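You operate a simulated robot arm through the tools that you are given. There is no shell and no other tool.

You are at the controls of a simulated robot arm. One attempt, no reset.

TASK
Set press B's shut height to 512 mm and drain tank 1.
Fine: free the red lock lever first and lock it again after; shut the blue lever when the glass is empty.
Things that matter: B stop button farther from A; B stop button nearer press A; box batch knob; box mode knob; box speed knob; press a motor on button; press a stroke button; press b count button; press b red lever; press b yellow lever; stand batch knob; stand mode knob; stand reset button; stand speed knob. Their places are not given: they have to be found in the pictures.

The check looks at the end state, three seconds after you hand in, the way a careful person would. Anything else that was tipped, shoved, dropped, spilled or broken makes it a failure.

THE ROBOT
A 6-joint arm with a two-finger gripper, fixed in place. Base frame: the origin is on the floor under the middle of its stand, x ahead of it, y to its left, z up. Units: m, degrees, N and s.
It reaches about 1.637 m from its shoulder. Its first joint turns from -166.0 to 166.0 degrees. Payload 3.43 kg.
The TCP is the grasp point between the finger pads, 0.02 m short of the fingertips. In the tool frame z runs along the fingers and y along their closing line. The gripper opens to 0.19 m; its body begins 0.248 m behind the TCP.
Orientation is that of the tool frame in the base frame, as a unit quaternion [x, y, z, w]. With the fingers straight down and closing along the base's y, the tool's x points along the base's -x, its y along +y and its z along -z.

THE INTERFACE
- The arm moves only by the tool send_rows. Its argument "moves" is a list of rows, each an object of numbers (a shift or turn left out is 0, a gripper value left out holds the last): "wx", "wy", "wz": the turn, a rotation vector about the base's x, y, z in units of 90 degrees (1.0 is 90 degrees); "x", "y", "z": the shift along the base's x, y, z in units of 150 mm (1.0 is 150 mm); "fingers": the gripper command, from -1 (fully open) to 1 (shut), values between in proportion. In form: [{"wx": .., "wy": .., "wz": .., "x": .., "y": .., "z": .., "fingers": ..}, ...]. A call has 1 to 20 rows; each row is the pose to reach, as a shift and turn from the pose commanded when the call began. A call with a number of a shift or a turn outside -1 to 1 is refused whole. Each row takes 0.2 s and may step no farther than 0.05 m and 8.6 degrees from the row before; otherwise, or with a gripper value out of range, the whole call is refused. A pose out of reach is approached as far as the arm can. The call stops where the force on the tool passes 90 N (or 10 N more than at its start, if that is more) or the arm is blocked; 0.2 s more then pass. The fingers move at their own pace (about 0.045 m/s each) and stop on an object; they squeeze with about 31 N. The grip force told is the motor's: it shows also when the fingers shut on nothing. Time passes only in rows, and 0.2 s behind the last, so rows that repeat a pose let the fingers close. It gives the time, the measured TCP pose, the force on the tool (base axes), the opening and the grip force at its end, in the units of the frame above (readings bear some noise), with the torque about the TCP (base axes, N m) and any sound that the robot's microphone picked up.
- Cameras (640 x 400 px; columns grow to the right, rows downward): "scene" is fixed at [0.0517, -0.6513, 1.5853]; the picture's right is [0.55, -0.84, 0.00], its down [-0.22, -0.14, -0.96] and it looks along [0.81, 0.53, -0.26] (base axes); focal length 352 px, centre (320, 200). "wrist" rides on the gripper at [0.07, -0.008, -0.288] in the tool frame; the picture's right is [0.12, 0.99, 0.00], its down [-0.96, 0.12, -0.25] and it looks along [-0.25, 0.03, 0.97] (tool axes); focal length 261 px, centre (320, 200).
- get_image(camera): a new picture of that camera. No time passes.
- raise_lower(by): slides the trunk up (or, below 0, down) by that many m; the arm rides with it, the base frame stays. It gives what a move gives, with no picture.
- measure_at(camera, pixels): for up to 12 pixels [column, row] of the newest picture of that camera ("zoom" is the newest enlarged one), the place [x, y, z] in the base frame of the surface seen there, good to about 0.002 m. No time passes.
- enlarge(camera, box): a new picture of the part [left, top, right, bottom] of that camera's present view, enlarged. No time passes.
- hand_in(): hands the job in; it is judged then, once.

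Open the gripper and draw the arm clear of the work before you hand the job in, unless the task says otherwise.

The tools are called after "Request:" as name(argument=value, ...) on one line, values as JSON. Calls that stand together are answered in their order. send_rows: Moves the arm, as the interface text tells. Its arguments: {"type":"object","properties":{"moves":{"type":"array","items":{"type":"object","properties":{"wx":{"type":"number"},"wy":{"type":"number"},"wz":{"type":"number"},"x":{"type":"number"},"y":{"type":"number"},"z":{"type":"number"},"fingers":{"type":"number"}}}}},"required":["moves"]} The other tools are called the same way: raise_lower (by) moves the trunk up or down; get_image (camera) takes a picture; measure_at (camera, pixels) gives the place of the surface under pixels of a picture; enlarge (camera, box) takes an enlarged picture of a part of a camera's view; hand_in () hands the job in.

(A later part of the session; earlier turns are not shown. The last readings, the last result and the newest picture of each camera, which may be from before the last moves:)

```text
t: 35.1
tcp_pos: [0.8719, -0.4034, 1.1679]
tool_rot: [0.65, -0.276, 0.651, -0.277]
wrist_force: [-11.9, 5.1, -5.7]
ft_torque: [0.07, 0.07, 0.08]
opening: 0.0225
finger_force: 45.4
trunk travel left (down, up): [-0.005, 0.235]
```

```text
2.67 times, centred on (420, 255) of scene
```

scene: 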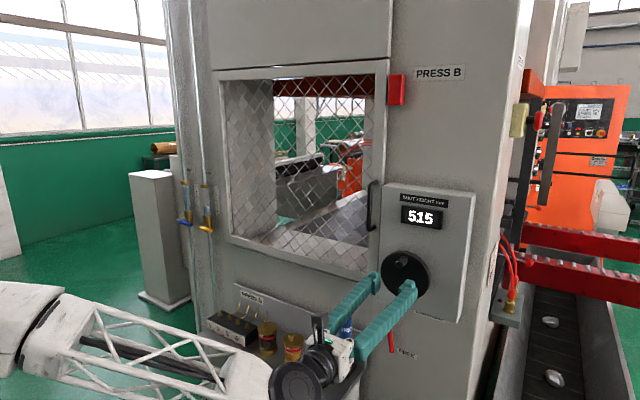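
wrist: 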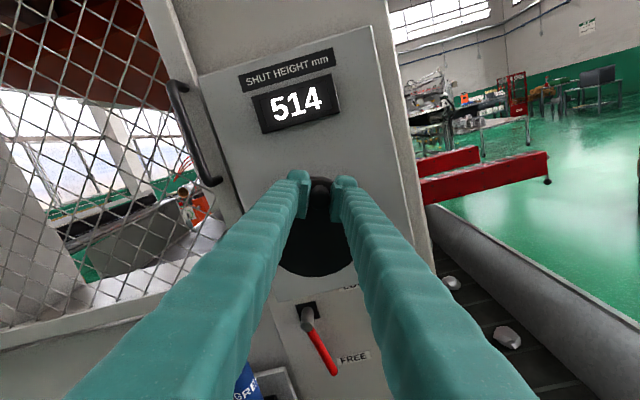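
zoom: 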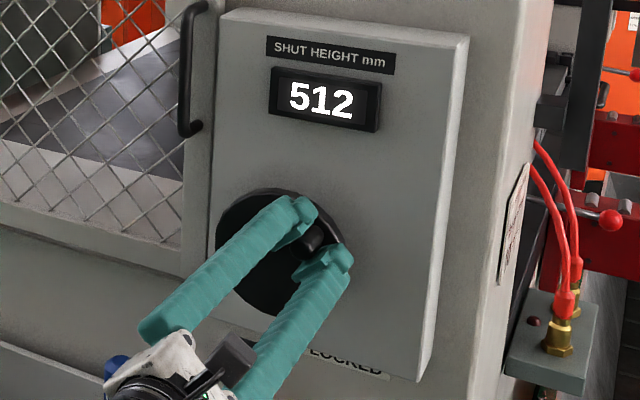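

512 appears at about 46° of measured crank angle, with 513 still at 40°, so one millimetre is roughly 18°. I turn 8° more to get to the middle of 512.

Request:
send_rows(moves=[{"y": -0.0142, "z": -0.0182, "wx": 0.0444}, {"y": -0.0284, "z": -0.0364, "wx": 0.0889}, {"y": -0.0284, "z": -0.0364, "wx": 0.0889}, {"y": -0.0284, "z": -0.0364, "wx": 0.0889}])

Request:
enlarge(camera="scene", box=[360, 180, 480, 330])

Request:
get_image(camera="wrist")

```text
t: 36.1
tcp_pos: [0.872, -0.4079, 1.1622]
tool_rot: [0.63, -0.321, 0.63, -0.321]
wrist_force: [-13.2, 2.2, -0.3]
ft_torque: [0.01, 0.08, 0.07]
opening: 0.0224
finger_force: 44.7
trunk travel left (down, up): [-0.005, 0.235]
```

```text
2.67 times, centred on (420, 255) of scene
```

zoom: 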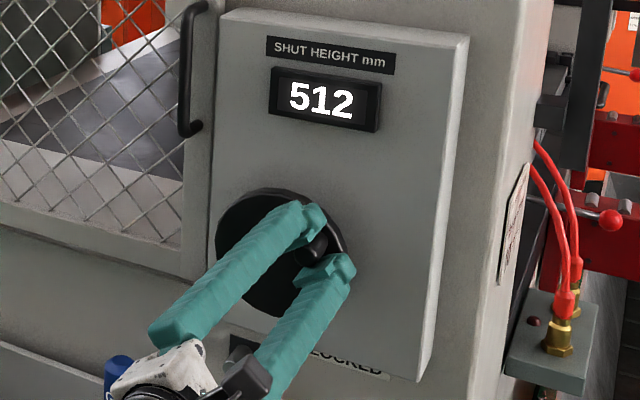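

```text
taken
```

wrist: 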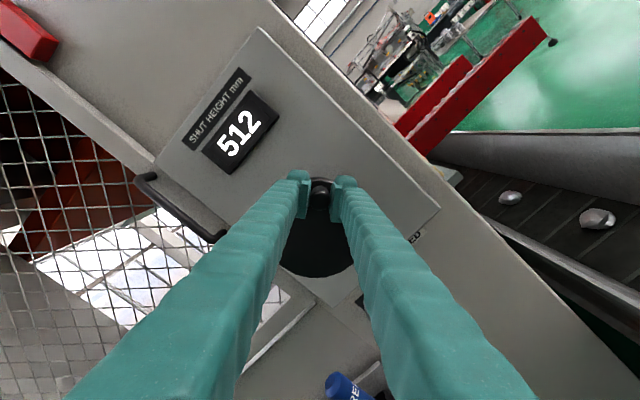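

512 is shown at a measured crank angle of about 54°. To make sure that I'm in the middle of the 512 band, I turn 6° further and read where it changes.

Request:
send_rows(moves=[{"y": -0.0089, "z": -0.0148, "wx": 0.0333}, {"y": -0.0178, "z": -0.0297, "wx": 0.0667}, {"y": -0.0178, "z": -0.0297, "wx": 0.0667}, {"y": -0.0178, "z": -0.0297, "wx": 0.0667}])

Request:
enlarge(camera="scene", box=[360, 180, 480, 330])

```text
t: 37.1
tcp_pos: [0.8725, -0.4114, 1.1569]
tool_rot: [0.611, -0.353, 0.613, -0.354]
wrist_force: [-3.7, -3.1, 5.2]
ft_torque: [0.08, -0.05, -0.03]
opening: 0.0227
finger_force: 44.7
trunk travel left (down, up): [-0.005, 0.235]
```

```text
2.67 times, centred on (420, 255) of scene
```

zoom: 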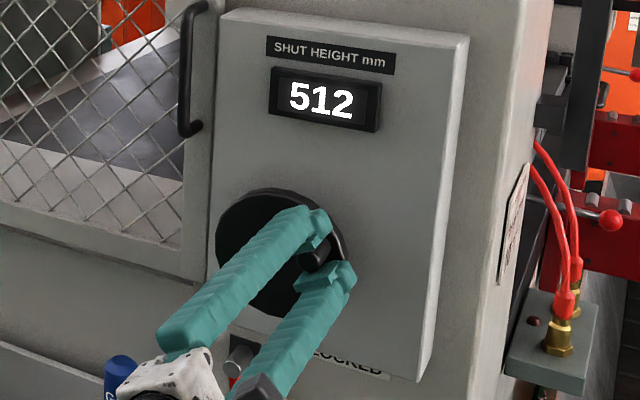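

Still 512 at ~61°. Another 4° to find the edge.

Request:
send_rows(moves=[{"y": -0.0102, "z": -0.0208, "wx": 0.0444}, {"y": -0.0102, "z": -0.0208, "wx": 0.0444}, {"y": -0.0102, "z": -0.0208, "wx": 0.0444}])

Request:
enlarge(camera="scene", box=[360, 180, 480, 330])

```text
t: 37.9
tcp_pos: [0.8728, -0.4113, 1.1546]
tool_rot: [0.599, -0.375, 0.6, -0.375]
wrist_force: [-1.6, -8.6, 9.0]
ft_torque: [0.08, -0.14, -0.19]
opening: 0.0225
finger_force: 45.6
trunk travel left (down, up): [-0.005, 0.235]
```

```text
2.67 times, centred on (420, 255) of scene
```

zoom: 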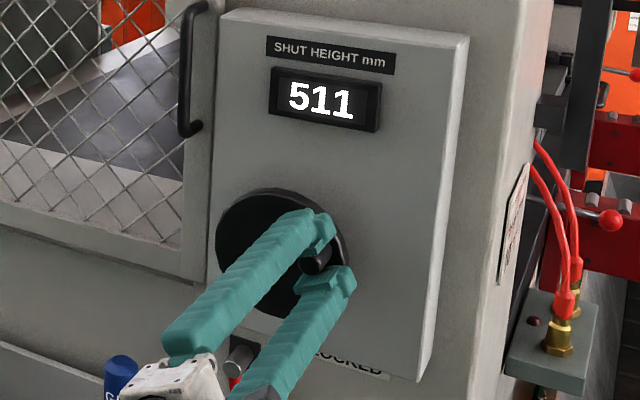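

511 shows at ~63.5°, so the 512 band spans about 45–63° and its middle is 54°. I turn back 11° to the middle.

Request:
send_rows(moves=[{"y": 0.0156, "z": 0.0276, "wx": -0.0611}, {"y": 0.0312, "z": 0.0552, "wx": -0.1222}, {"y": 0.0312, "z": 0.0552, "wx": -0.1222}, {"y": 0.0312, "z": 0.0552, "wx": -0.1222}])

Request:
enlarge(camera="scene", box=[360, 180, 480, 330])

```text
t: 38.9
tcp_pos: [0.8726, -0.4079, 1.1602]
tool_rot: [0.633, -0.316, 0.633, -0.315]
wrist_force: [-5.3, -6.1, -1.8]
ft_torque: [-0.17, 0.02, -0.09]
opening: 0.0225
finger_force: 45.0
trunk travel left (down, up): [-0.005, 0.235]
```

```text
2.67 times, centred on (420, 255) of scene
```

zoom: 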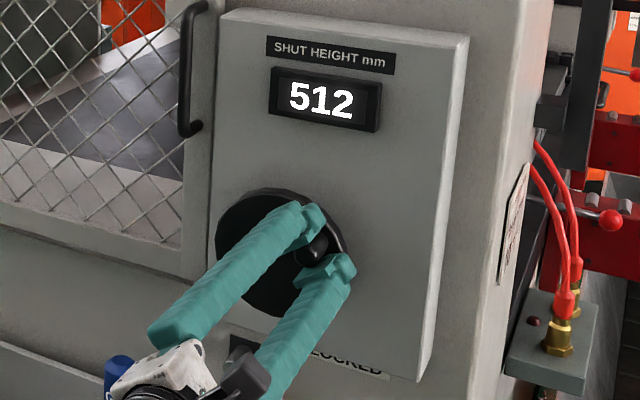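

512 again, at ~56°. I nudge back 2° more to be centred at ~54°.

Request:
send_rows(moves=[{"y": 0.0068, "z": 0.0093, "wx": -0.0222}, {"y": 0.0068, "z": 0.0093, "wx": -0.0222}, {"y": 0.0068, "z": 0.0093, "wx": -0.0222}])

```text
t: 39.7
tcp_pos: [0.8716, -0.4072, 1.1621]
tool_rot: [0.639, -0.304, 0.638, -0.305]
wrist_force: [-10.3, -1.1, -6.3]
ft_torque: [-0.14, 0.11, 0.05]
opening: 0.0226
finger_force: 45.1
trunk travel left (down, up): [-0.005, 0.235]
```

Crank angle is now ~54°. I open the fingers to 55 mm and back straight off the knob.

Request:
send_rows(moves=[{"fingers": 0.42}, {"fingers": 0.42}, {"fingers": 0.42}, {"x": -0.15}, {"x": -0.35}, {"x": -0.5}, {"x": -0.5}])

Request:
enlarge(camera="scene", box=[360, 180, 480, 330])

```text
t: 41.3
tcp_pos: [0.7977, -0.4054, 1.1623]
tool_rot: [0.637, -0.305, 0.639, -0.304]
wrist_force: [0.5, 0.0, 0.8]
ft_torque: [0.01, 0.0, 0.02]
opening: 0.0552
finger_force: 0.0
trunk travel left (down, up): [-0.005, 0.235]
```

```text
2.67 times, centred on (420, 255) of scene
```

zoom: 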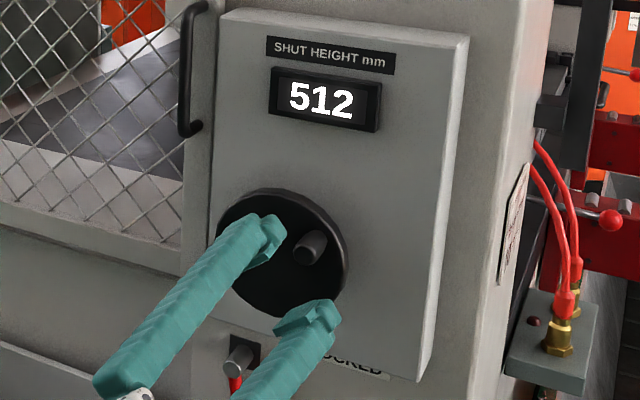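

512 holds after release. Now I roll back to 180° and go down to the red lever's height in front of it.

Request:
send_rows(moves=[{"wx": -0.09, "y": 0.1, "z": -0.14}, {"wx": -0.18, "y": 0.2, "z": -0.28}, {"wx": -0.27, "y": 0.3, "z": -0.42}, {"wx": -0.36, "y": 0.4, "z": -0.56}, {"wx": -0.45, "y": 0.5, "z": -0.7}, {"wx": -0.53, "y": 0.6, "z": -0.84}, {"wx": -0.567, "y": 0.68, "z": -1.0}, {"wx": -0.567, "y": 0.68, "z": -1.0}])

Request:
send_rows(moves=[{"z": -0.3}, {"z": -0.6}, {"z": -0.9}, {"z": -1.0, "x": 0.2}, {"z": -1.0, "x": 0.2}])

Request:
get_image(camera="wrist")

Request:
get_image(camera="scene")

```text
t: 43.1
tcp_pos: [0.7986, -0.3047, 1.0132]
tool_rot: [0.707, 0.0, 0.707, 0.001]
wrist_force: [-0.4, 0.2, 0.4]
ft_torque: [-0.04, -0.02, 0.0]
opening: 0.0551
finger_force: 0.1
trunk travel left (down, up): [-0.005, 0.235]
```

```text
t: 44.3
tcp_pos: [0.8257, -0.3033, 0.8642]
tool_rot: [0.707, 0.001, 0.707, -0.001]
wrist_force: [-0.2, 0.5, -0.8]
ft_torque: [0.02, 0.0, 0.01]
opening: 0.055
finger_force: 0.1
trunk travel left (down, up): [-0.005, 0.235]
```

```text
taken
```

wrist: 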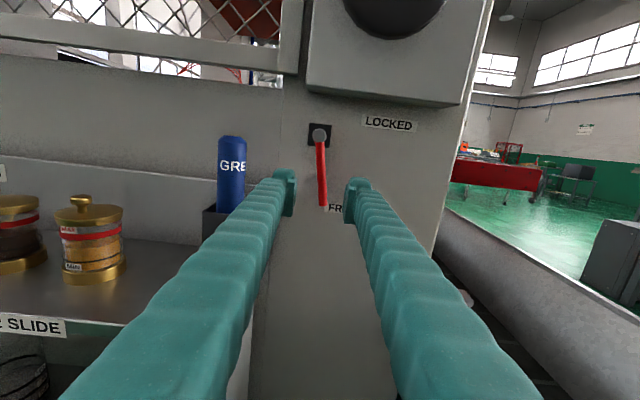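

```text
taken
```

scene: 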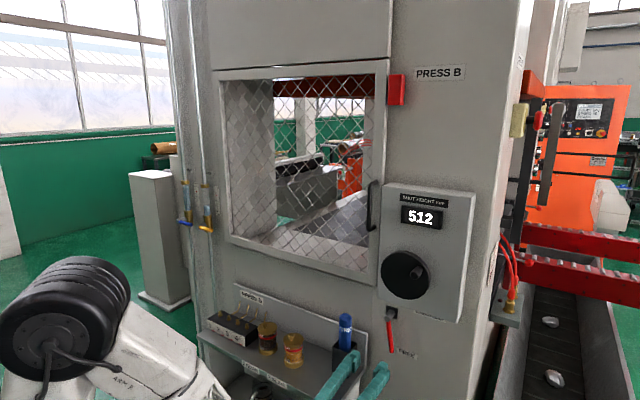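

Display 512, lever down between the fingers. I measure the lever's line from hub (319,133) to tip (323,203) with the wrist camera.

Request:
measure_at(camera="wrist", pixels=[[319, 133], [320, 155], [321, 170], [322, 185], [323, 200], [289, 190], [347, 200]])

```text
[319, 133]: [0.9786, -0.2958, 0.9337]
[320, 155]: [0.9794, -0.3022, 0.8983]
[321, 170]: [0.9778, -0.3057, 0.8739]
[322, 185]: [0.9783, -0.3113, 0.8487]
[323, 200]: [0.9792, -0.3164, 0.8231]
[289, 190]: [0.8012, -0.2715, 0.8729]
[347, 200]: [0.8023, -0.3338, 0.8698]
```

The lever hangs 10° off vertical (its stop). I align to it (roll −10.5°, y −0.313, z 0.846), then advance to straddle it.

Request:
send_rows(moves=[{"y": -0.065, "z": -0.119, "wx": -0.06}, {"y": -0.065, "z": -0.119, "wx": -0.117, "x": 0.2}, {"y": -0.065, "z": -0.119, "wx": -0.117, "x": 0.45}, {"y": -0.065, "z": -0.119, "wx": -0.117, "x": 0.7}, {"y": -0.065, "z": -0.119, "wx": -0.117, "x": 0.7}])

Request:
get_image(camera="wrist")

```text
t: 45.5
tcp_pos: [0.9337, -0.3132, 0.8484]
tool_rot: [0.704, 0.065, 0.704, 0.064]
wrist_force: [0.0, 0.3, 0.9]
ft_torque: [-0.03, -0.02, 0.0]
opening: 0.0552
finger_force: 0.0
trunk travel left (down, up): [-0.005, 0.235]
```

```text
taken
```

wrist: 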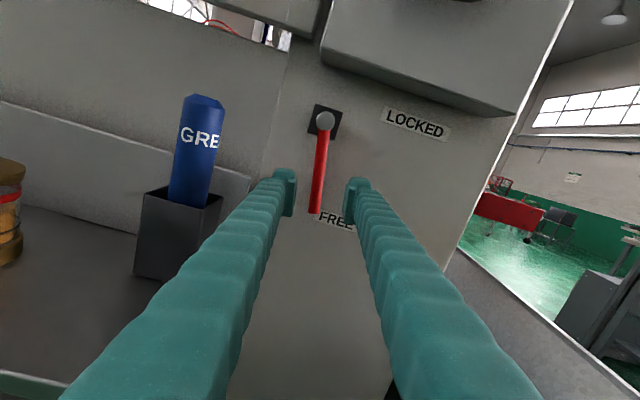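

Aligned. I advance 48 mm to straddle the handle and close to a loose 20 mm cage.

Request:
send_rows(moves=[{"x": 0.1}, {"x": 0.22}, {"x": 0.317}, {"x": 0.317}, {"x": 0.317, "fingers": 0.79}, {"x": 0.317, "fingers": 0.79}, {"x": 0.317, "fingers": 0.79}])

Request:
get_image(camera="wrist")

```text
t: 47.1
tcp_pos: [0.9811, -0.3135, 0.8461]
tool_rot: [0.704, 0.065, 0.704, 0.064]
wrist_force: [0.8, 1.1, -0.2]
ft_torque: [-0.04, 0.02, -0.05]
opening: 0.0206
finger_force: 0.4
trunk travel left (down, up): [-0.005, 0.235]
```

```text
taken
```

wrist: 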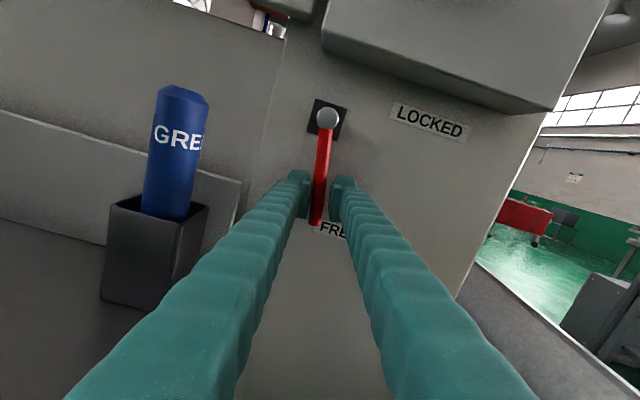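

The handle is caged (20.6 mm). I swing it back up along the arc to horizontal, i.e. LOCKED.

Request:
send_rows(moves=[{"y": -0.0791, "z": 0.0209, "wx": -0.0889}, {"y": -0.1545, "z": 0.0526, "wx": -0.1778}, {"y": -0.2248, "z": 0.0945, "wx": -0.2667}, {"y": -0.2885, "z": 0.1458, "wx": -0.3556}, {"y": -0.3445, "z": 0.2054, "wx": -0.4444}, {"y": -0.3917, "z": 0.2723, "wx": -0.5333}, {"y": -0.4291, "z": 0.345, "wx": -0.6222}, {"y": -0.456, "z": 0.4223, "wx": -0.7111}, {"y": -0.4719, "z": 0.5025, "wx": -0.8}, {"y": -0.4765, "z": 0.576, "wx": -0.88}, {"y": -0.4765, "z": 0.576, "wx": -0.88}])

Request:
get_image(camera="wrist")

Request:
enlarge(camera="scene", box=[360, 180, 480, 360])

```text
t: 49.5
tcp_pos: [0.9796, -0.3863, 0.931]
tool_rot: [0.501, 0.499, 0.501, 0.499]
wrist_force: [0.4, 0.2, -1.2]
ft_torque: [0.01, 0.0, -0.01]
opening: 0.0202
finger_force: 0.3
trunk travel left (down, up): [-0.005, 0.235]
```

```text
taken
```

wrist: 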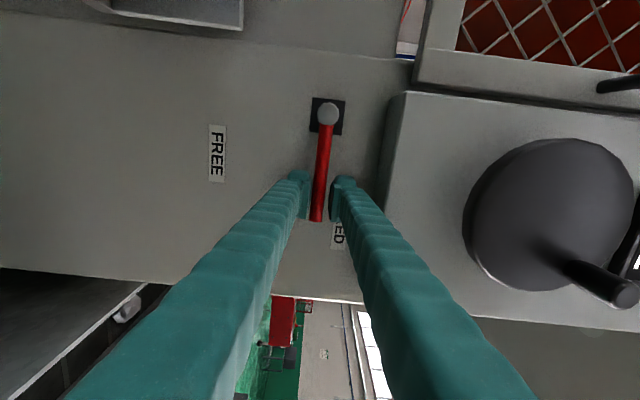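

```text
2.22 times, centred on (420, 270) of scene
```

zoom: 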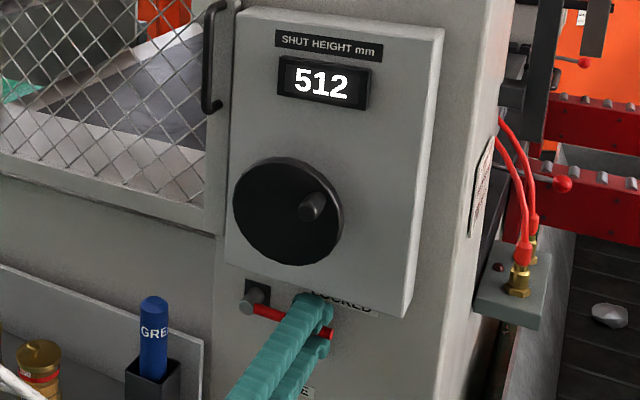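

The lever is back at horizontal and the display still shows 512. I push a further ~3° up gently to make sure that it's against the LOCKED stop.

Request:
send_rows(moves=[{"z": 0.0155, "wx": -0.0167}, {"z": 0.031, "wx": -0.0333}, {"z": 0.031, "wx": -0.0333}])

Request:
measure_at(camera="wrist", pixels=[[327, 113], [324, 150], [322, 170], [319, 200], [317, 215]])

```text
t: 50.3
tcp_pos: [0.9806, -0.3842, 0.9341]
tool_rot: [0.489, 0.513, 0.488, 0.511]
wrist_force: [-3.1, 1.2, -12.6]
ft_torque: [0.18, 0.1, 0.05]
opening: 0.0265
finger_force: 5.5
trunk travel left (down, up): [-0.005, 0.235]
```

```text
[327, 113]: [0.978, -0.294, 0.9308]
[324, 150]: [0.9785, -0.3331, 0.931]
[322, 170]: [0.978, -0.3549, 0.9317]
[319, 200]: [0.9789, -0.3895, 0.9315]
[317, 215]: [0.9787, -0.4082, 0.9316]
```

The stop pushes back (−12.6 N), so the lever is locked. I relax the pose, open the fingers to ~34 mm and withdraw straight back.

Request:
send_rows(moves=[{"z": -0.02, "wx": 0.0333}, {"z": -0.02, "wx": 0.0333, "fingers": 0.64}, {"z": -0.02, "wx": 0.0333, "fingers": 0.64}, {"z": -0.02, "wx": 0.0333, "fingers": 0.64, "x": -0.15}, {"z": -0.02, "wx": 0.0333, "x": -0.4}, {"z": -0.02, "wx": 0.0333, "x": -0.7}, {"z": -0.02, "wx": 0.0333, "x": -1.0}, {"z": -0.02, "wx": 0.0333, "x": -1.0}])

Request:
get_image(camera="wrist")

Request:
get_image(camera="scene")

```text
t: 52.1
tcp_pos: [0.8304, -0.3854, 0.932]
tool_rot: [0.501, 0.5, 0.502, 0.498]
wrist_force: [0.0, 0.4, 0.4]
ft_torque: [-0.03, 0.0, 0.01]
opening: 0.0338
finger_force: 0.1
trunk travel left (down, up): [-0.005, 0.235]
```

```text
taken
```

wrist: 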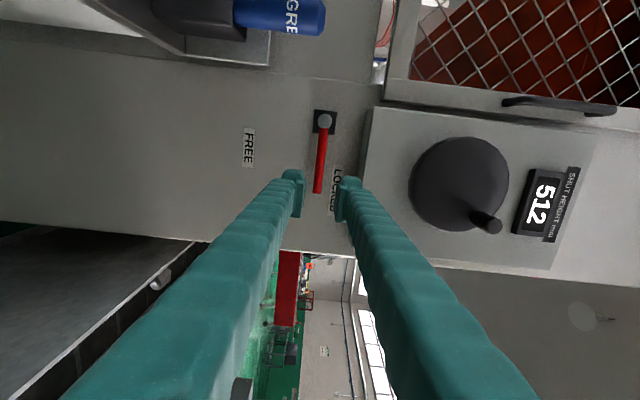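

```text
taken
```

scene: 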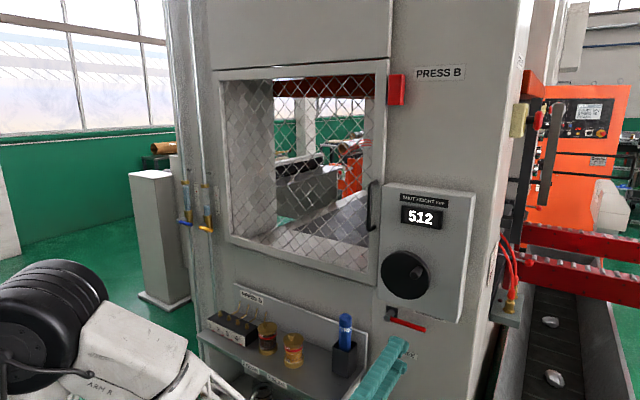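

Red lever locked and display 512. Next I travel left to the tank levers at x≈0.86, z≈1.0 (in front of the grease gun, above the jars), in steps.

Request:
send_rows(moves=[{"z": 0.25}, {"z": 0.45, "y": 0.15, "x": 0.1}, {"z": 0.45, "y": 0.45, "x": 0.15}, {"z": 0.45, "y": 0.75, "x": 0.2}, {"z": 0.45, "y": 1.0, "x": 0.2}])

Request:
send_rows(moves=[{"y": 0.25}, {"y": 0.5}, {"y": 0.75}, {"y": 1.0}])

```text
t: 53.3
tcp_pos: [0.8611, -0.2346, 1.0011]
tool_rot: [0.501, 0.499, 0.501, 0.498]
wrist_force: [-0.3, -0.4, -0.7]
ft_torque: [0.02, -0.07, 0.08]
opening: 0.0342
finger_force: 0.0
trunk travel left (down, up): [-0.005, 0.235]
```

```text
t: 54.3
tcp_pos: [0.8612, -0.0841, 1.0001]
tool_rot: [0.501, 0.498, 0.502, 0.499]
wrist_force: [-0.8, 0.4, -0.5]
ft_torque: [-0.01, 0.02, 0.01]
opening: 0.0341
finger_force: 0.1
trunk travel left (down, up): [-0.005, 0.235]
```

The traverse is going well, with the orientation held. I continue left by another 0.15 m.

Request:
send_rows(moves=[{"y": 0.25}, {"y": 0.5}, {"y": 0.75}, {"y": 1.0}])

Request:
get_image(camera="scene")

```text
t: 55.3
tcp_pos: [0.855, -0.0024, 1.0147]
tool_rot: [0.483, 0.525, 0.518, 0.471]
wrist_force: [-0.9, 0.8, -0.8]
ft_torque: [0.04, 0.01, 0.03]
opening: 0.0342
finger_force: 0.0
out of reach, approached as far as the arm can: row 1, 2, 3, 4
trunk travel left (down, up): [-0.005, 0.235]
```

```text
taken
```

scene: 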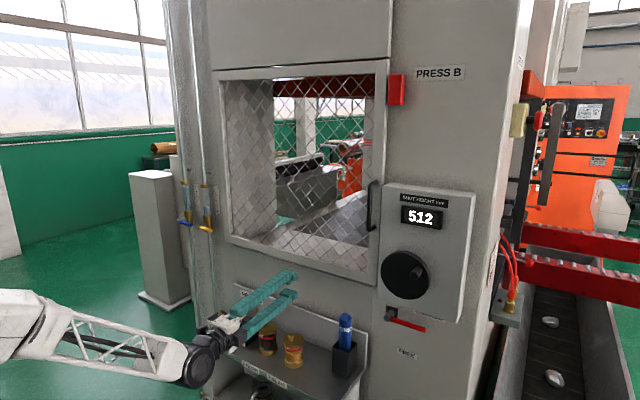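

Near y≈0 a wrist limit binds with roll +90. I unroll toward 0° here (the free direction on this side), closing the fingers a little is not needed.

Request:
send_rows(moves=[{"wx": -0.08}, {"wx": -0.17}, {"wx": -0.26}, {"wx": -0.35}, {"wx": -0.44}, {"wx": -0.53}, {"wx": -0.62}, {"wx": -0.71}, {"wx": -0.8}, {"wx": -0.89}, {"wx": -0.98}, {"wx": -0.98}])

```text
t: 57.9
tcp_pos: [0.8511, -0.0369, 1.0184]
tool_rot: [0.014, 0.742, 0.029, 0.67]
wrist_force: [0.1, -0.7, -0.5]
ft_torque: [-0.04, -0.04, -0.01]
opening: 0.0342
finger_force: 0.1
out of reach, approached as far as the arm can: row 5, 6, 7, 8, 9, 10, 11, 12
trunk travel left (down, up): [-0.005, 0.235]
```

Some limit still binds near y≈0 (pitched ~6° down). I'll look at the arm from the scene camera and measure its links to understand it.

Request:
get_image(camera="scene")

Request:
get_image(camera="wrist")

```text
taken
```

scene: 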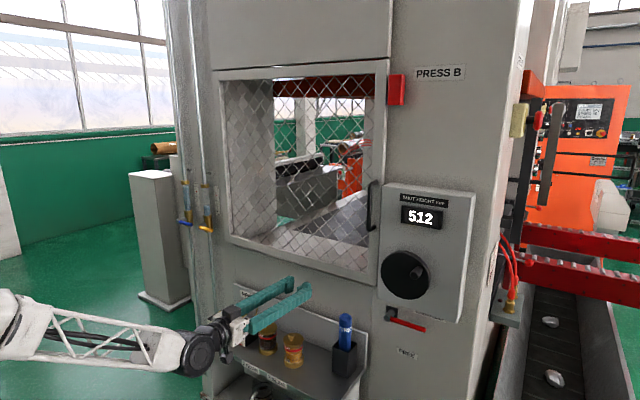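

```text
taken
```

wrist: 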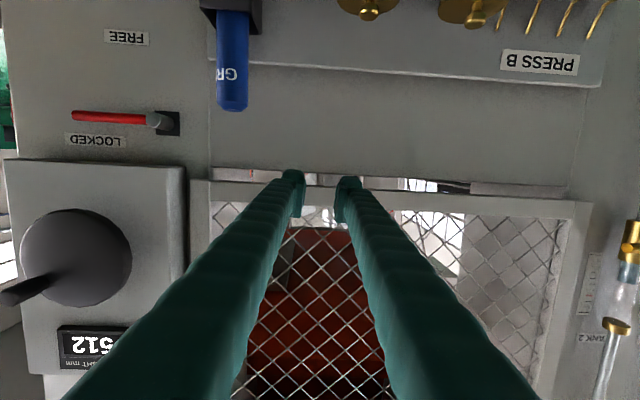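

I measure points on the forearm, wrist and gripper in this picture.

Request:
measure_at(camera="scene", pixels=[[8, 320], [25, 330], [50, 325], [90, 340], [165, 350], [195, 352], [212, 335], [225, 328], [238, 328], [255, 300], [285, 292], [300, 295]])

```text
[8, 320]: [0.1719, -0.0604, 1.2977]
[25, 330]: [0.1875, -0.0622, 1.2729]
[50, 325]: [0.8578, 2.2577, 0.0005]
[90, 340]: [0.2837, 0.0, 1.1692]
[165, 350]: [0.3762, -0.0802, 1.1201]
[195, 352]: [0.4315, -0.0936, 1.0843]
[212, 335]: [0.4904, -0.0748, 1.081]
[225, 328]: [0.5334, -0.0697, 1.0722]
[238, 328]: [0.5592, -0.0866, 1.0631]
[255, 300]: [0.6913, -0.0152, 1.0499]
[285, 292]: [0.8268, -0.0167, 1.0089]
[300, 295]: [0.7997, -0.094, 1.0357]
```

The readings fit an inner reach limit: the wrist is too near the low shoulder here. I'll rise by 0.13 m (farther from the shoulder) and re-level the tool.

Request:
send_rows(moves=[{"z": 0.3, "wx": -0.01, "wy": -0.015, "wz": -0.003}, {"z": 0.6, "wx": -0.02, "wy": -0.03, "wz": -0.007}, {"z": 0.88, "wx": -0.0387, "wy": -0.0648, "wz": -0.0135}, {"z": 0.88, "wx": -0.0387, "wy": -0.0648, "wz": -0.0135}])

Request:
send_rows(moves=[{"y": 0.25}, {"y": 0.5}, {"y": 0.75}, {"y": 1.0}])

```text
t: 58.9
tcp_pos: [0.8479, -0.0687, 1.1352]
tool_rot: [-0.002, 0.704, -0.015, 0.71]
wrist_force: [0.4, 0.3, -0.1]
ft_torque: [-0.01, -0.01, 0.0]
opening: 0.0345
finger_force: 0.1
out of reach, approached as far as the arm can: row 1, 2, 3, 4
trunk travel left (down, up): [-0.005, 0.235]
```

```text
t: 59.9
tcp_pos: [0.8454, 0.0029, 1.1375]
tool_rot: [-0.065, 0.703, -0.017, 0.708]
wrist_force: [0.3, 0.0, -1.4]
ft_torque: [-0.03, -0.16, 0.02]
opening: 0.034
finger_force: 0.0
out of reach, approached as far as the arm can: row 1, 2, 3, 4
trunk travel left (down, up): [-0.005, 0.235]
```

The binding is consistent with the forearm-roll joint being wound up on the right-hand side. I'll step back right to y≈−0.15, turn the tool down again, cross to the left with the tool down, and raise it there.

Request:
send_rows(moves=[{"y": -0.3, "x": -0.1, "wx": 0.025, "wz": -0.014}, {"y": -0.6, "x": -0.2, "wx": 0.05, "wz": -0.028}, {"y": -0.9, "x": -0.35, "wx": 0.074, "wy": 0.0045, "wz": -0.043}, {"y": -1.0, "x": -0.4, "wx": 0.074, "wy": 0.0045, "wz": -0.043}, {"y": -1.0, "x": -0.4, "wx": 0.074, "wy": 0.0045, "wz": -0.043}])

```text
refused: row 3 steps farther than a row can; nothing moved
```

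The third row was slightly too long; I resend with smaller steps.

Request:
send_rows(moves=[{"y": -0.28, "x": -0.1, "wx": 0.025, "wz": -0.014}, {"y": -0.56, "x": -0.2, "wx": 0.05, "wz": -0.028}, {"y": -0.84, "x": -0.3, "wx": 0.074, "wy": 0.0045, "wz": -0.043}, {"y": -1.0, "x": -0.4, "wx": 0.074, "wy": 0.0045, "wz": -0.043}, {"y": -1.0, "x": -0.4, "wx": 0.074, "wy": 0.0045, "wz": -0.043}])

```text
t: 61.1
tcp_pos: [0.7841, -0.147, 1.1392]
tool_rot: [0.0, 0.707, 0.0, 0.708]
wrist_force: [0.4, -0.3, -0.6]
ft_torque: [-0.02, 0.01, -0.02]
opening: 0.0343
finger_force: 0.0
trunk travel left (down, up): [-0.005, 0.235]
```

Level and free again. Now I rotate the tool to point straight down, with a small move back to x≈0.72.

Request:
send_rows(moves=[{"wy": 0.09, "x": -0.05}, {"wy": 0.18, "x": -0.1}, {"wy": 0.27, "x": -0.15}, {"wy": 0.36, "x": -0.2}, {"wy": 0.45, "x": -0.25}, {"wy": 0.54, "x": -0.3}, {"wy": 0.63, "x": -0.35}, {"wy": 0.72, "x": -0.4}, {"wy": 0.81, "x": -0.4}, {"wy": 0.9, "x": -0.4}, {"wy": 0.96, "x": -0.4}, {"wy": 1.0, "x": -0.4}, {"wy": 1.0, "x": -0.4}])

Request:
get_image(camera="scene")

```text
t: 63.9
tcp_pos: [0.7239, -0.1493, 1.1387]
tool_rot: [-0.001, 1.0, 0.001, 0.001]
wrist_force: [-0.1, -0.3, 0.3]
ft_torque: [0.02, -0.02, -0.01]
opening: 0.0342
finger_force: 0.2
trunk travel left (down, up): [-0.005, 0.235]
```

```text
taken
```

scene: 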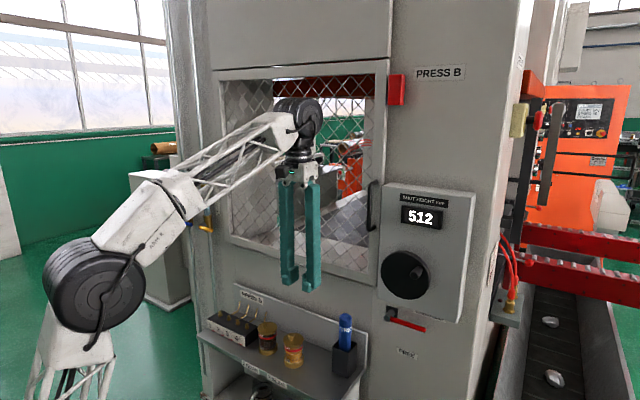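

The tool points down again without trouble. Now I cross to the left, tool down, at x≈0.72.

Request:
send_rows(moves=[{"y": 0.3}, {"y": 0.6}, {"y": 0.9}, {"y": 1.0}])

Request:
send_rows(moves=[{"y": 0.3}, {"y": 0.6}, {"y": 0.9}, {"y": 1.0}])

Request:
send_rows(moves=[{"y": 0.3}, {"y": 0.6}, {"y": 0.9}, {"y": 1.0}])

Request:
send_rows(moves=[{"y": 0.3}, {"y": 0.6}, {"y": 0.8}, {"y": 0.8}])

Request:
get_image(camera="scene")

```text
t: 64.9
tcp_pos: [0.7246, 0.0019, 1.1391]
tool_rot: [0.0, 1.0, 0.001, 0.0]
wrist_force: [-1.3, -0.8, -0.1]
ft_torque: [0.07, 0.0, 0.01]
opening: 0.0341
finger_force: 0.0
trunk travel left (down, up): [-0.005, 0.235]
```

```text
t: 65.9
tcp_pos: [0.7245, 0.1526, 1.1394]
tool_rot: [0.0, 1.0, 0.0, 0.001]
wrist_force: [-0.6, 0.6, 0.0]
ft_torque: [0.06, 0.04, -0.01]
opening: 0.0341
finger_force: 0.0
trunk travel left (down, up): [-0.005, 0.235]
```

```text
t: 66.9
tcp_pos: [0.7203, 0.3002, 1.1316]
tool_rot: [-0.001, 1.0, 0.002, 0.004]
wrist_force: [-0.6, -0.9, 0.2]
ft_torque: [0.07, 0.01, -0.03]
opening: 0.0341
finger_force: 0.1
out of reach, approached as far as the arm can: row 3, 4
trunk travel left (down, up): [-0.005, 0.235]
```

```text
t: 67.9
tcp_pos: [0.7122, 0.4144, 1.1091]
tool_rot: [0.0, 1.0, 0.003, 0.006]
wrist_force: [0.0, 0.0, -0.4]
ft_torque: [-0.02, 0.02, 0.01]
opening: 0.0341
finger_force: 0.1
out of reach, approached as far as the arm can: row 1, 2, 3, 4
trunk travel left (down, up): [-0.005, 0.235]
```

```text
taken
```

scene: 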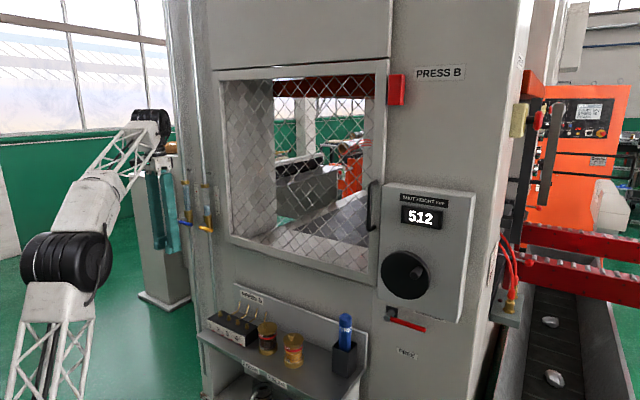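

On the left now at y≈0.41 (slightly at the outer limit because the wrist is high). I raise the tool to horizontal here, letting it come down to level.

Request:
send_rows(moves=[{"wy": -0.08}, {"wy": -0.17}, {"wy": -0.26}, {"wy": -0.35}, {"wy": -0.44}, {"wy": -0.53}, {"wy": -0.62}, {"wy": -0.71}, {"wy": -0.8}, {"wy": -0.89}, {"wy": -0.95}, {"wy": -1.0}, {"wy": -1.0}])

Request:
get_image(camera="scene")

Request:
get_image(camera="wrist")

```text
t: 70.7
tcp_pos: [0.7119, 0.4167, 1.1111]
tool_rot: [0.0, 0.706, -0.001, 0.708]
wrist_force: [-0.5, 0.4, 0.2]
ft_torque: [-0.04, 0.03, 0.0]
opening: 0.0341
finger_force: 0.0
trunk travel left (down, up): [-0.005, 0.235]
```

```text
taken
```

scene: 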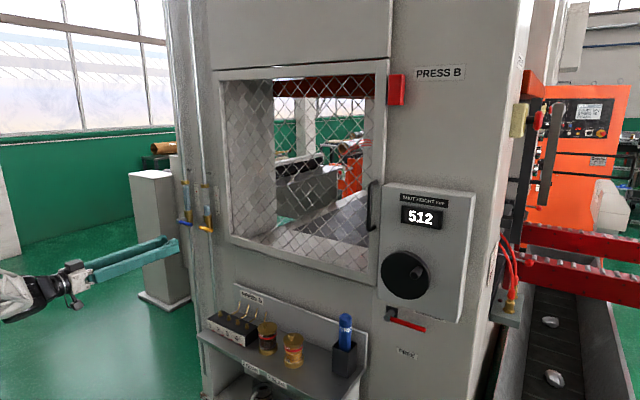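

```text
taken
```

wrist: 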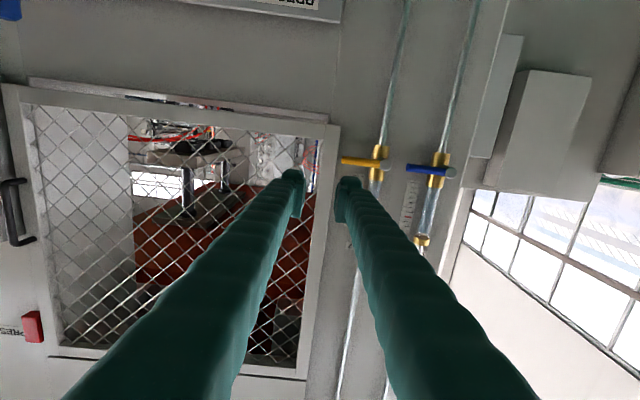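

The horizontal pose works on the left; the blue lever is at (430,170) in the wrist picture. I roll −90° while moving left by 0.15 m.

Request:
send_rows(moves=[{"wx": -0.09, "y": 0.1}, {"wx": -0.18, "y": 0.2}, {"wx": -0.27, "y": 0.3}, {"wx": -0.36, "y": 0.4}, {"wx": -0.45, "y": 0.5}, {"wx": -0.54, "y": 0.6}, {"wx": -0.63, "y": 0.7}, {"wx": -0.72, "y": 0.8}, {"wx": -0.81, "y": 0.9}, {"wx": -0.9, "y": 1.0}, {"wx": -0.96, "y": 1.0}, {"wx": -1.0, "y": 1.0}, {"wx": -1.0, "y": 1.0}])

Request:
get_image(camera="wrist")

```text
t: 73.5
tcp_pos: [0.711, 0.566, 1.1101]
tool_rot: [0.5, -0.499, 0.501, -0.5]
wrist_force: [0.2, 0.5, -0.3]
ft_torque: [-0.02, -0.03, 0.0]
opening: 0.0343
finger_force: 0.1
trunk travel left (down, up): [-0.005, 0.235]
```

```text
taken
```

wrist: 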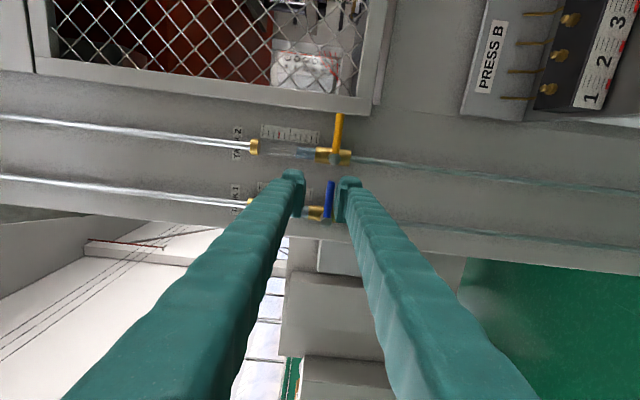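

Roll −90 works here. I zoom on the blue lever near (328,200) and measure it.

Request:
enlarge(camera="wrist", box=[280, 130, 380, 240])

```text
3.64 times, centred on (330, 185) of wrist
```

zoom: 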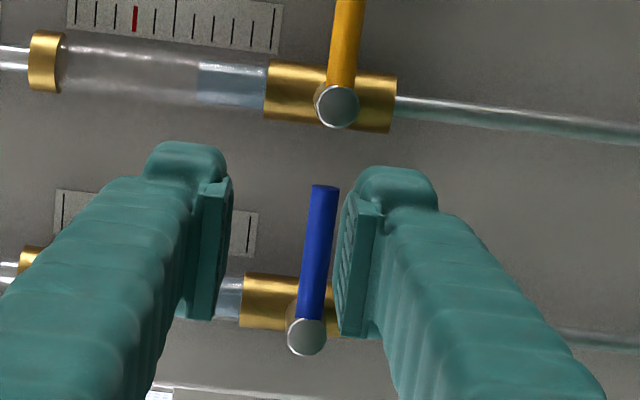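

The zoom shows the blue hub at (305,337), handle middle (318,250), tip (324,190), yellow hub (336,105). I measure these.

Request:
measure_at(camera="zoom", pixels=[[306, 338], [312, 300], [317, 255], [322, 205], [323, 189], [337, 106], [345, 40], [308, 250], [329, 250], [270, 300], [210, 250], [355, 260]])

```text
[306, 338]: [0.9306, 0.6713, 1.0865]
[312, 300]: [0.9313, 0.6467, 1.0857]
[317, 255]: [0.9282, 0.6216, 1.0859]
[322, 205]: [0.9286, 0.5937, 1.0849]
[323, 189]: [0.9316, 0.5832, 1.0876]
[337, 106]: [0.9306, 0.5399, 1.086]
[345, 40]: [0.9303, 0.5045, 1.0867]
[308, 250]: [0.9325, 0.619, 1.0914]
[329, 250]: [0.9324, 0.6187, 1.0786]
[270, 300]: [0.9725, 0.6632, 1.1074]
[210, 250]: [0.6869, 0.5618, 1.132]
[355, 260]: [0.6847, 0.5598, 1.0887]
```

Blue hub is at (y 0.670, z 1.086), handle to y 0.582, handle centre x≈0.937. I approach to x≈0.86 in line with the handle at y≈0.613.

Request:
send_rows(moves=[{"x": 0.1, "y": 0.15, "z": -0.08}, {"x": 0.25, "y": 0.313, "z": -0.167}, {"x": 0.5, "y": 0.313, "z": -0.167}, {"x": 0.75, "y": 0.313, "z": -0.167}, {"x": 0.99, "y": 0.313, "z": -0.167}, {"x": 0.99, "y": 0.313, "z": -0.167}])

Request:
get_image(camera="wrist")

Request:
enlarge(camera="scene", box=[130, 150, 250, 260])

```text
t: 74.9
tcp_pos: [0.8609, 0.6124, 1.0841]
tool_rot: [0.501, -0.498, 0.501, -0.5]
wrist_force: [0.8, 1.1, -0.5]
ft_torque: [0.02, -0.04, 0.01]
opening: 0.0342
finger_force: 0.1
trunk travel left (down, up): [-0.005, 0.235]
```

```text
taken
```

wrist: 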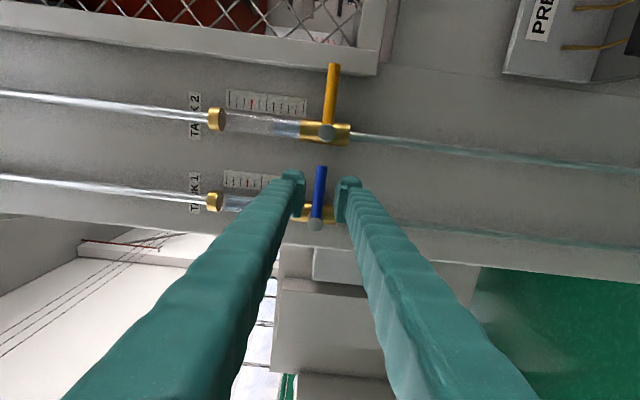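

```text
3.64 times, centred on (190, 205) of scene
```

zoom: 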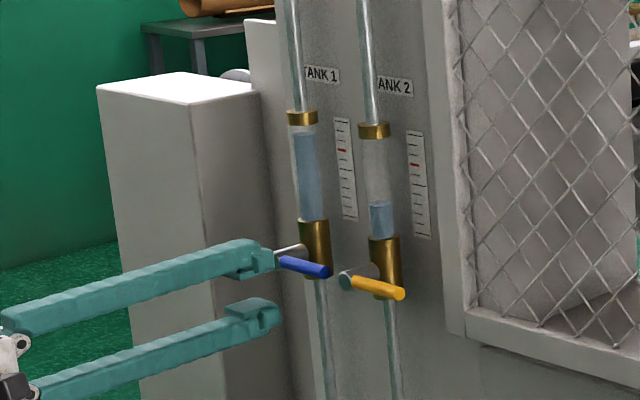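

The blue handle lies between the fingers and the tank-1 glass is full. I advance 71 mm and close to an ~18 mm cage.

Request:
send_rows(moves=[{"x": 0.12}, {"x": 0.24}, {"x": 0.36}, {"x": 0.473}, {"x": 0.473}, {"x": 0.473, "fingers": 0.81}, {"x": 0.473, "fingers": 0.81}, {"x": 0.473, "fingers": 0.81}])

Request:
get_image(camera="wrist")

Request:
enlarge(camera="scene", box=[130, 150, 250, 260])

```text
t: 76.7
tcp_pos: [0.9315, 0.6112, 1.0841]
tool_rot: [0.501, -0.499, 0.5, -0.5]
wrist_force: [0.1, 0.4, -0.3]
ft_torque: [0.02, 0.0, 0.02]
opening: 0.0181
finger_force: 0.0
trunk travel left (down, up): [-0.005, 0.235]
```

```text
taken
```

wrist: 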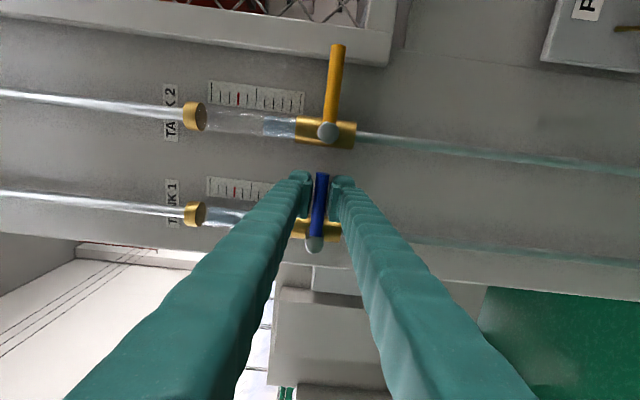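

```text
3.64 times, centred on (190, 205) of scene
```

zoom: 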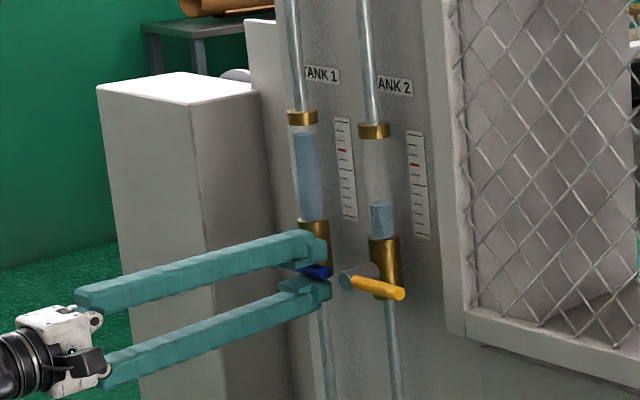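

The handle is caged. I try turning it down by 24° around its hub and check the force.

Request:
send_rows(moves=[{"y": 0.0038, "z": -0.0538, "wx": 0.0889}, {"y": 0.015, "z": -0.1066, "wx": 0.1778}, {"y": 0.0334, "z": -0.1573, "wx": 0.2667}, {"y": 0.0334, "z": -0.1573, "wx": 0.2667}])

Request:
enlarge(camera="scene", box=[130, 150, 250, 260])

Request:
get_image(camera="wrist")

```text
t: 77.7
tcp_pos: [0.9315, 0.6174, 1.0603]
tool_rot: [-0.385, 0.593, -0.385, 0.594]
wrist_force: [0.0, 0.9, -0.6]
ft_torque: [0.03, 0.0, 0.0]
opening: 0.0178
finger_force: 0.1
trunk travel left (down, up): [-0.005, 0.235]
```

```text
3.64 times, centred on (190, 205) of scene
```

zoom: 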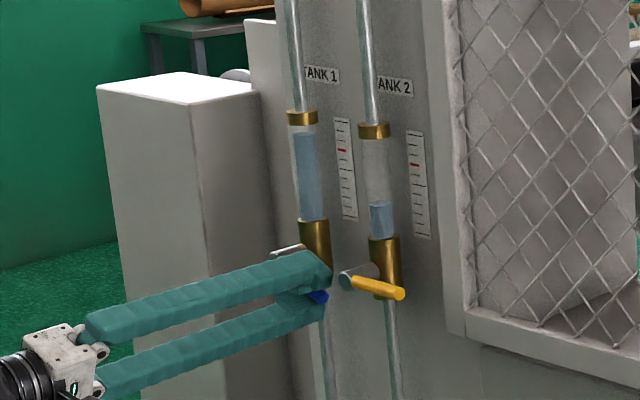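

```text
taken
```

wrist: 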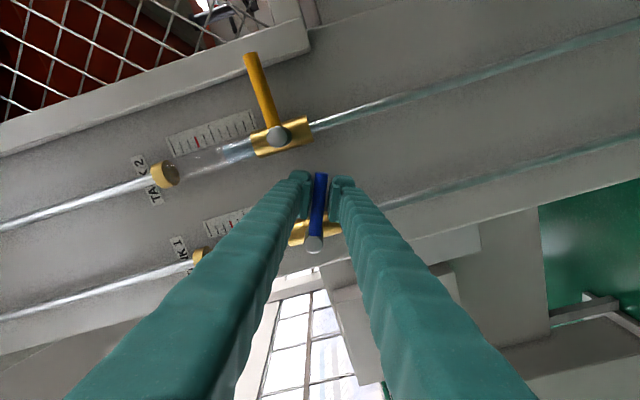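

The valve follows without force. I continue down to ~88°.

Request:
send_rows(moves=[{"y": 0.0254, "z": -0.0476, "wx": 0.0889}, {"y": 0.0571, "z": -0.0913, "wx": 0.1778}, {"y": 0.0945, "z": -0.1301, "wx": 0.2667}, {"y": 0.1371, "z": -0.1633, "wx": 0.3556}, {"y": 0.1838, "z": -0.1903, "wx": 0.4444}, {"y": 0.2338, "z": -0.2105, "wx": 0.5333}, {"y": 0.2862, "z": -0.2235, "wx": 0.6222}, {"y": 0.3398, "z": -0.2292, "wx": 0.7111}, {"y": 0.3398, "z": -0.2292, "wx": 0.7111}])

Request:
enlarge(camera="scene", box=[130, 150, 250, 260])

Request:
get_image(camera="wrist")

```text
t: 79.7
tcp_pos: [0.9323, 0.6647, 1.0288]
tool_rot: [-0.011, 0.706, -0.012, 0.708]
wrist_force: [10.4, -19.8, 5.2]
ft_torque: [-0.36, -0.19, 0.04]
opening: 0.0296
finger_force: 9.7
trunk travel left (down, up): [-0.005, 0.235]
```

```text
3.64 times, centred on (190, 205) of scene
```

zoom: 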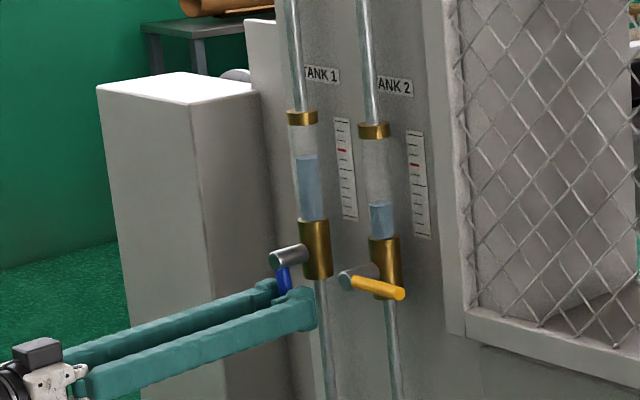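

```text
taken
```

wrist: 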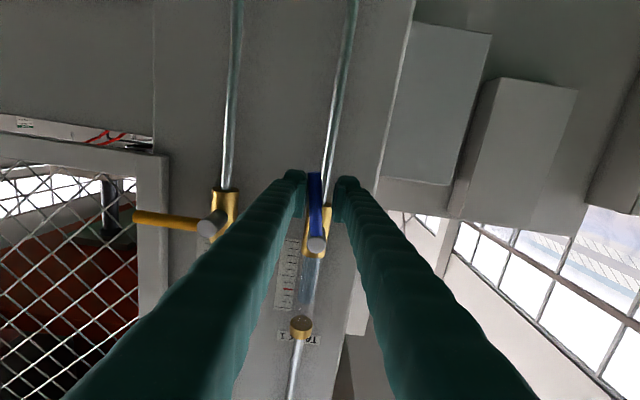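

The valve is open (stop reached, ~20 N) and the tank-1 level is already falling. I ease back to the 80° pose to unload and wait a couple of seconds.

Request:
send_rows(moves=[{"y": -0.0536, "z": 0.0057, "wx": -0.0889}, {"y": -0.0536, "z": 0.0057, "wx": -0.0889}, {"y": -0.0536, "z": 0.0057, "wx": -0.0889}, {"y": -0.0536, "z": 0.0057, "wx": -0.0889}, {"y": -0.0536, "z": 0.0057, "wx": -0.0889}, {"y": -0.0536, "z": 0.0057, "wx": -0.0889}, {"y": -0.0536, "z": 0.0057, "wx": -0.0889}, {"y": -0.0536, "z": 0.0057, "wx": -0.0889}])

Request:
enlarge(camera="scene", box=[150, 160, 230, 250])

```text
t: 81.5
tcp_pos: [0.9299, 0.6591, 1.0274]
tool_rot: [-0.062, 0.704, -0.062, 0.705]
wrist_force: [-0.1, 0.9, -0.7]
ft_torque: [0.02, 0.0, 0.0]
opening: 0.0184
finger_force: 0.0
trunk travel left (down, up): [-0.005, 0.235]
```

```text
4.44 times, centred on (190, 205) of scene
```

zoom: 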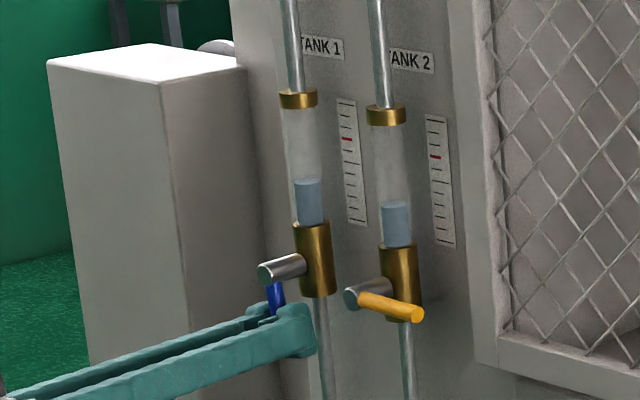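

The level has dropped to about a third of the glass. I wait another 2 s in place.

Request:
send_rows(moves=[{"x": 0}, {"x": 0}, {"x": 0}, {"x": 0}, {"x": 0}, {"x": 0}, {"x": 0}, {"x": 0}, {"x": 0}, {"x": 0}])

Request:
enlarge(camera="scene", box=[150, 160, 230, 250])

```text
t: 83.7
tcp_pos: [0.9308, 0.66, 1.0284]
tool_rot: [-0.062, 0.704, -0.063, 0.705]
wrist_force: [-0.3, -0.1, 0.9]
ft_torque: [0.0, 0.02, -0.04]
opening: 0.0181
finger_force: 0.1
trunk travel left (down, up): [-0.005, 0.235]
```

```text
4.44 times, centred on (190, 205) of scene
```

zoom: 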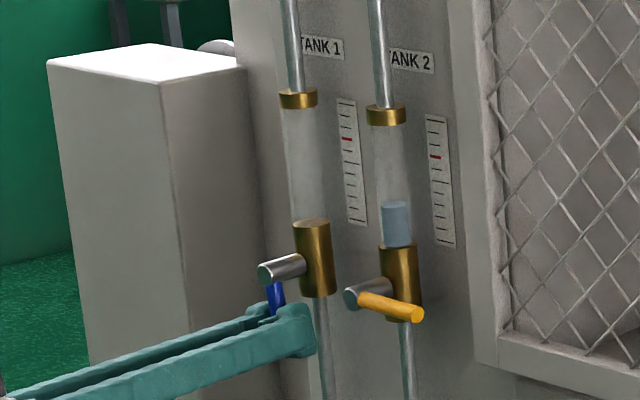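

The tank-1 glass now looks empty. I wait 2 s more to be sure.

Request:
send_rows(moves=[{"x": 0}, {"x": 0}, {"x": 0}, {"x": 0}, {"x": 0}, {"x": 0}, {"x": 0}, {"x": 0}, {"x": 0}, {"x": 0}])

Request:
enlarge(camera="scene", box=[170, 170, 220, 230])

```text
t: 85.9
tcp_pos: [0.9315, 0.6602, 1.0282]
tool_rot: [-0.061, 0.704, -0.062, 0.705]
wrist_force: [-0.3, -0.1, -0.7]
ft_torque: [0.02, -0.01, 0.03]
opening: 0.0181
finger_force: 0.2
trunk travel left (down, up): [-0.005, 0.235]
```

```text
6.67 times, centred on (195, 200) of scene
```

zoom: 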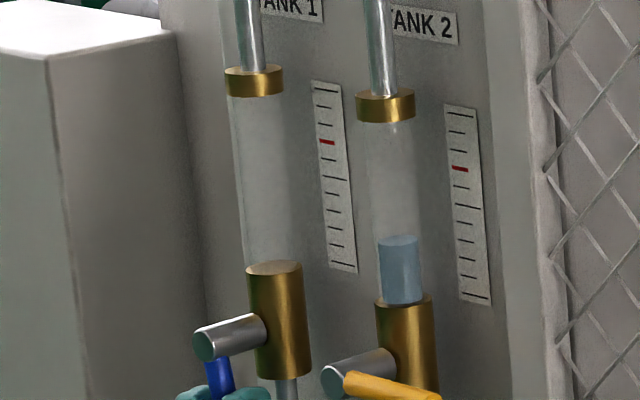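

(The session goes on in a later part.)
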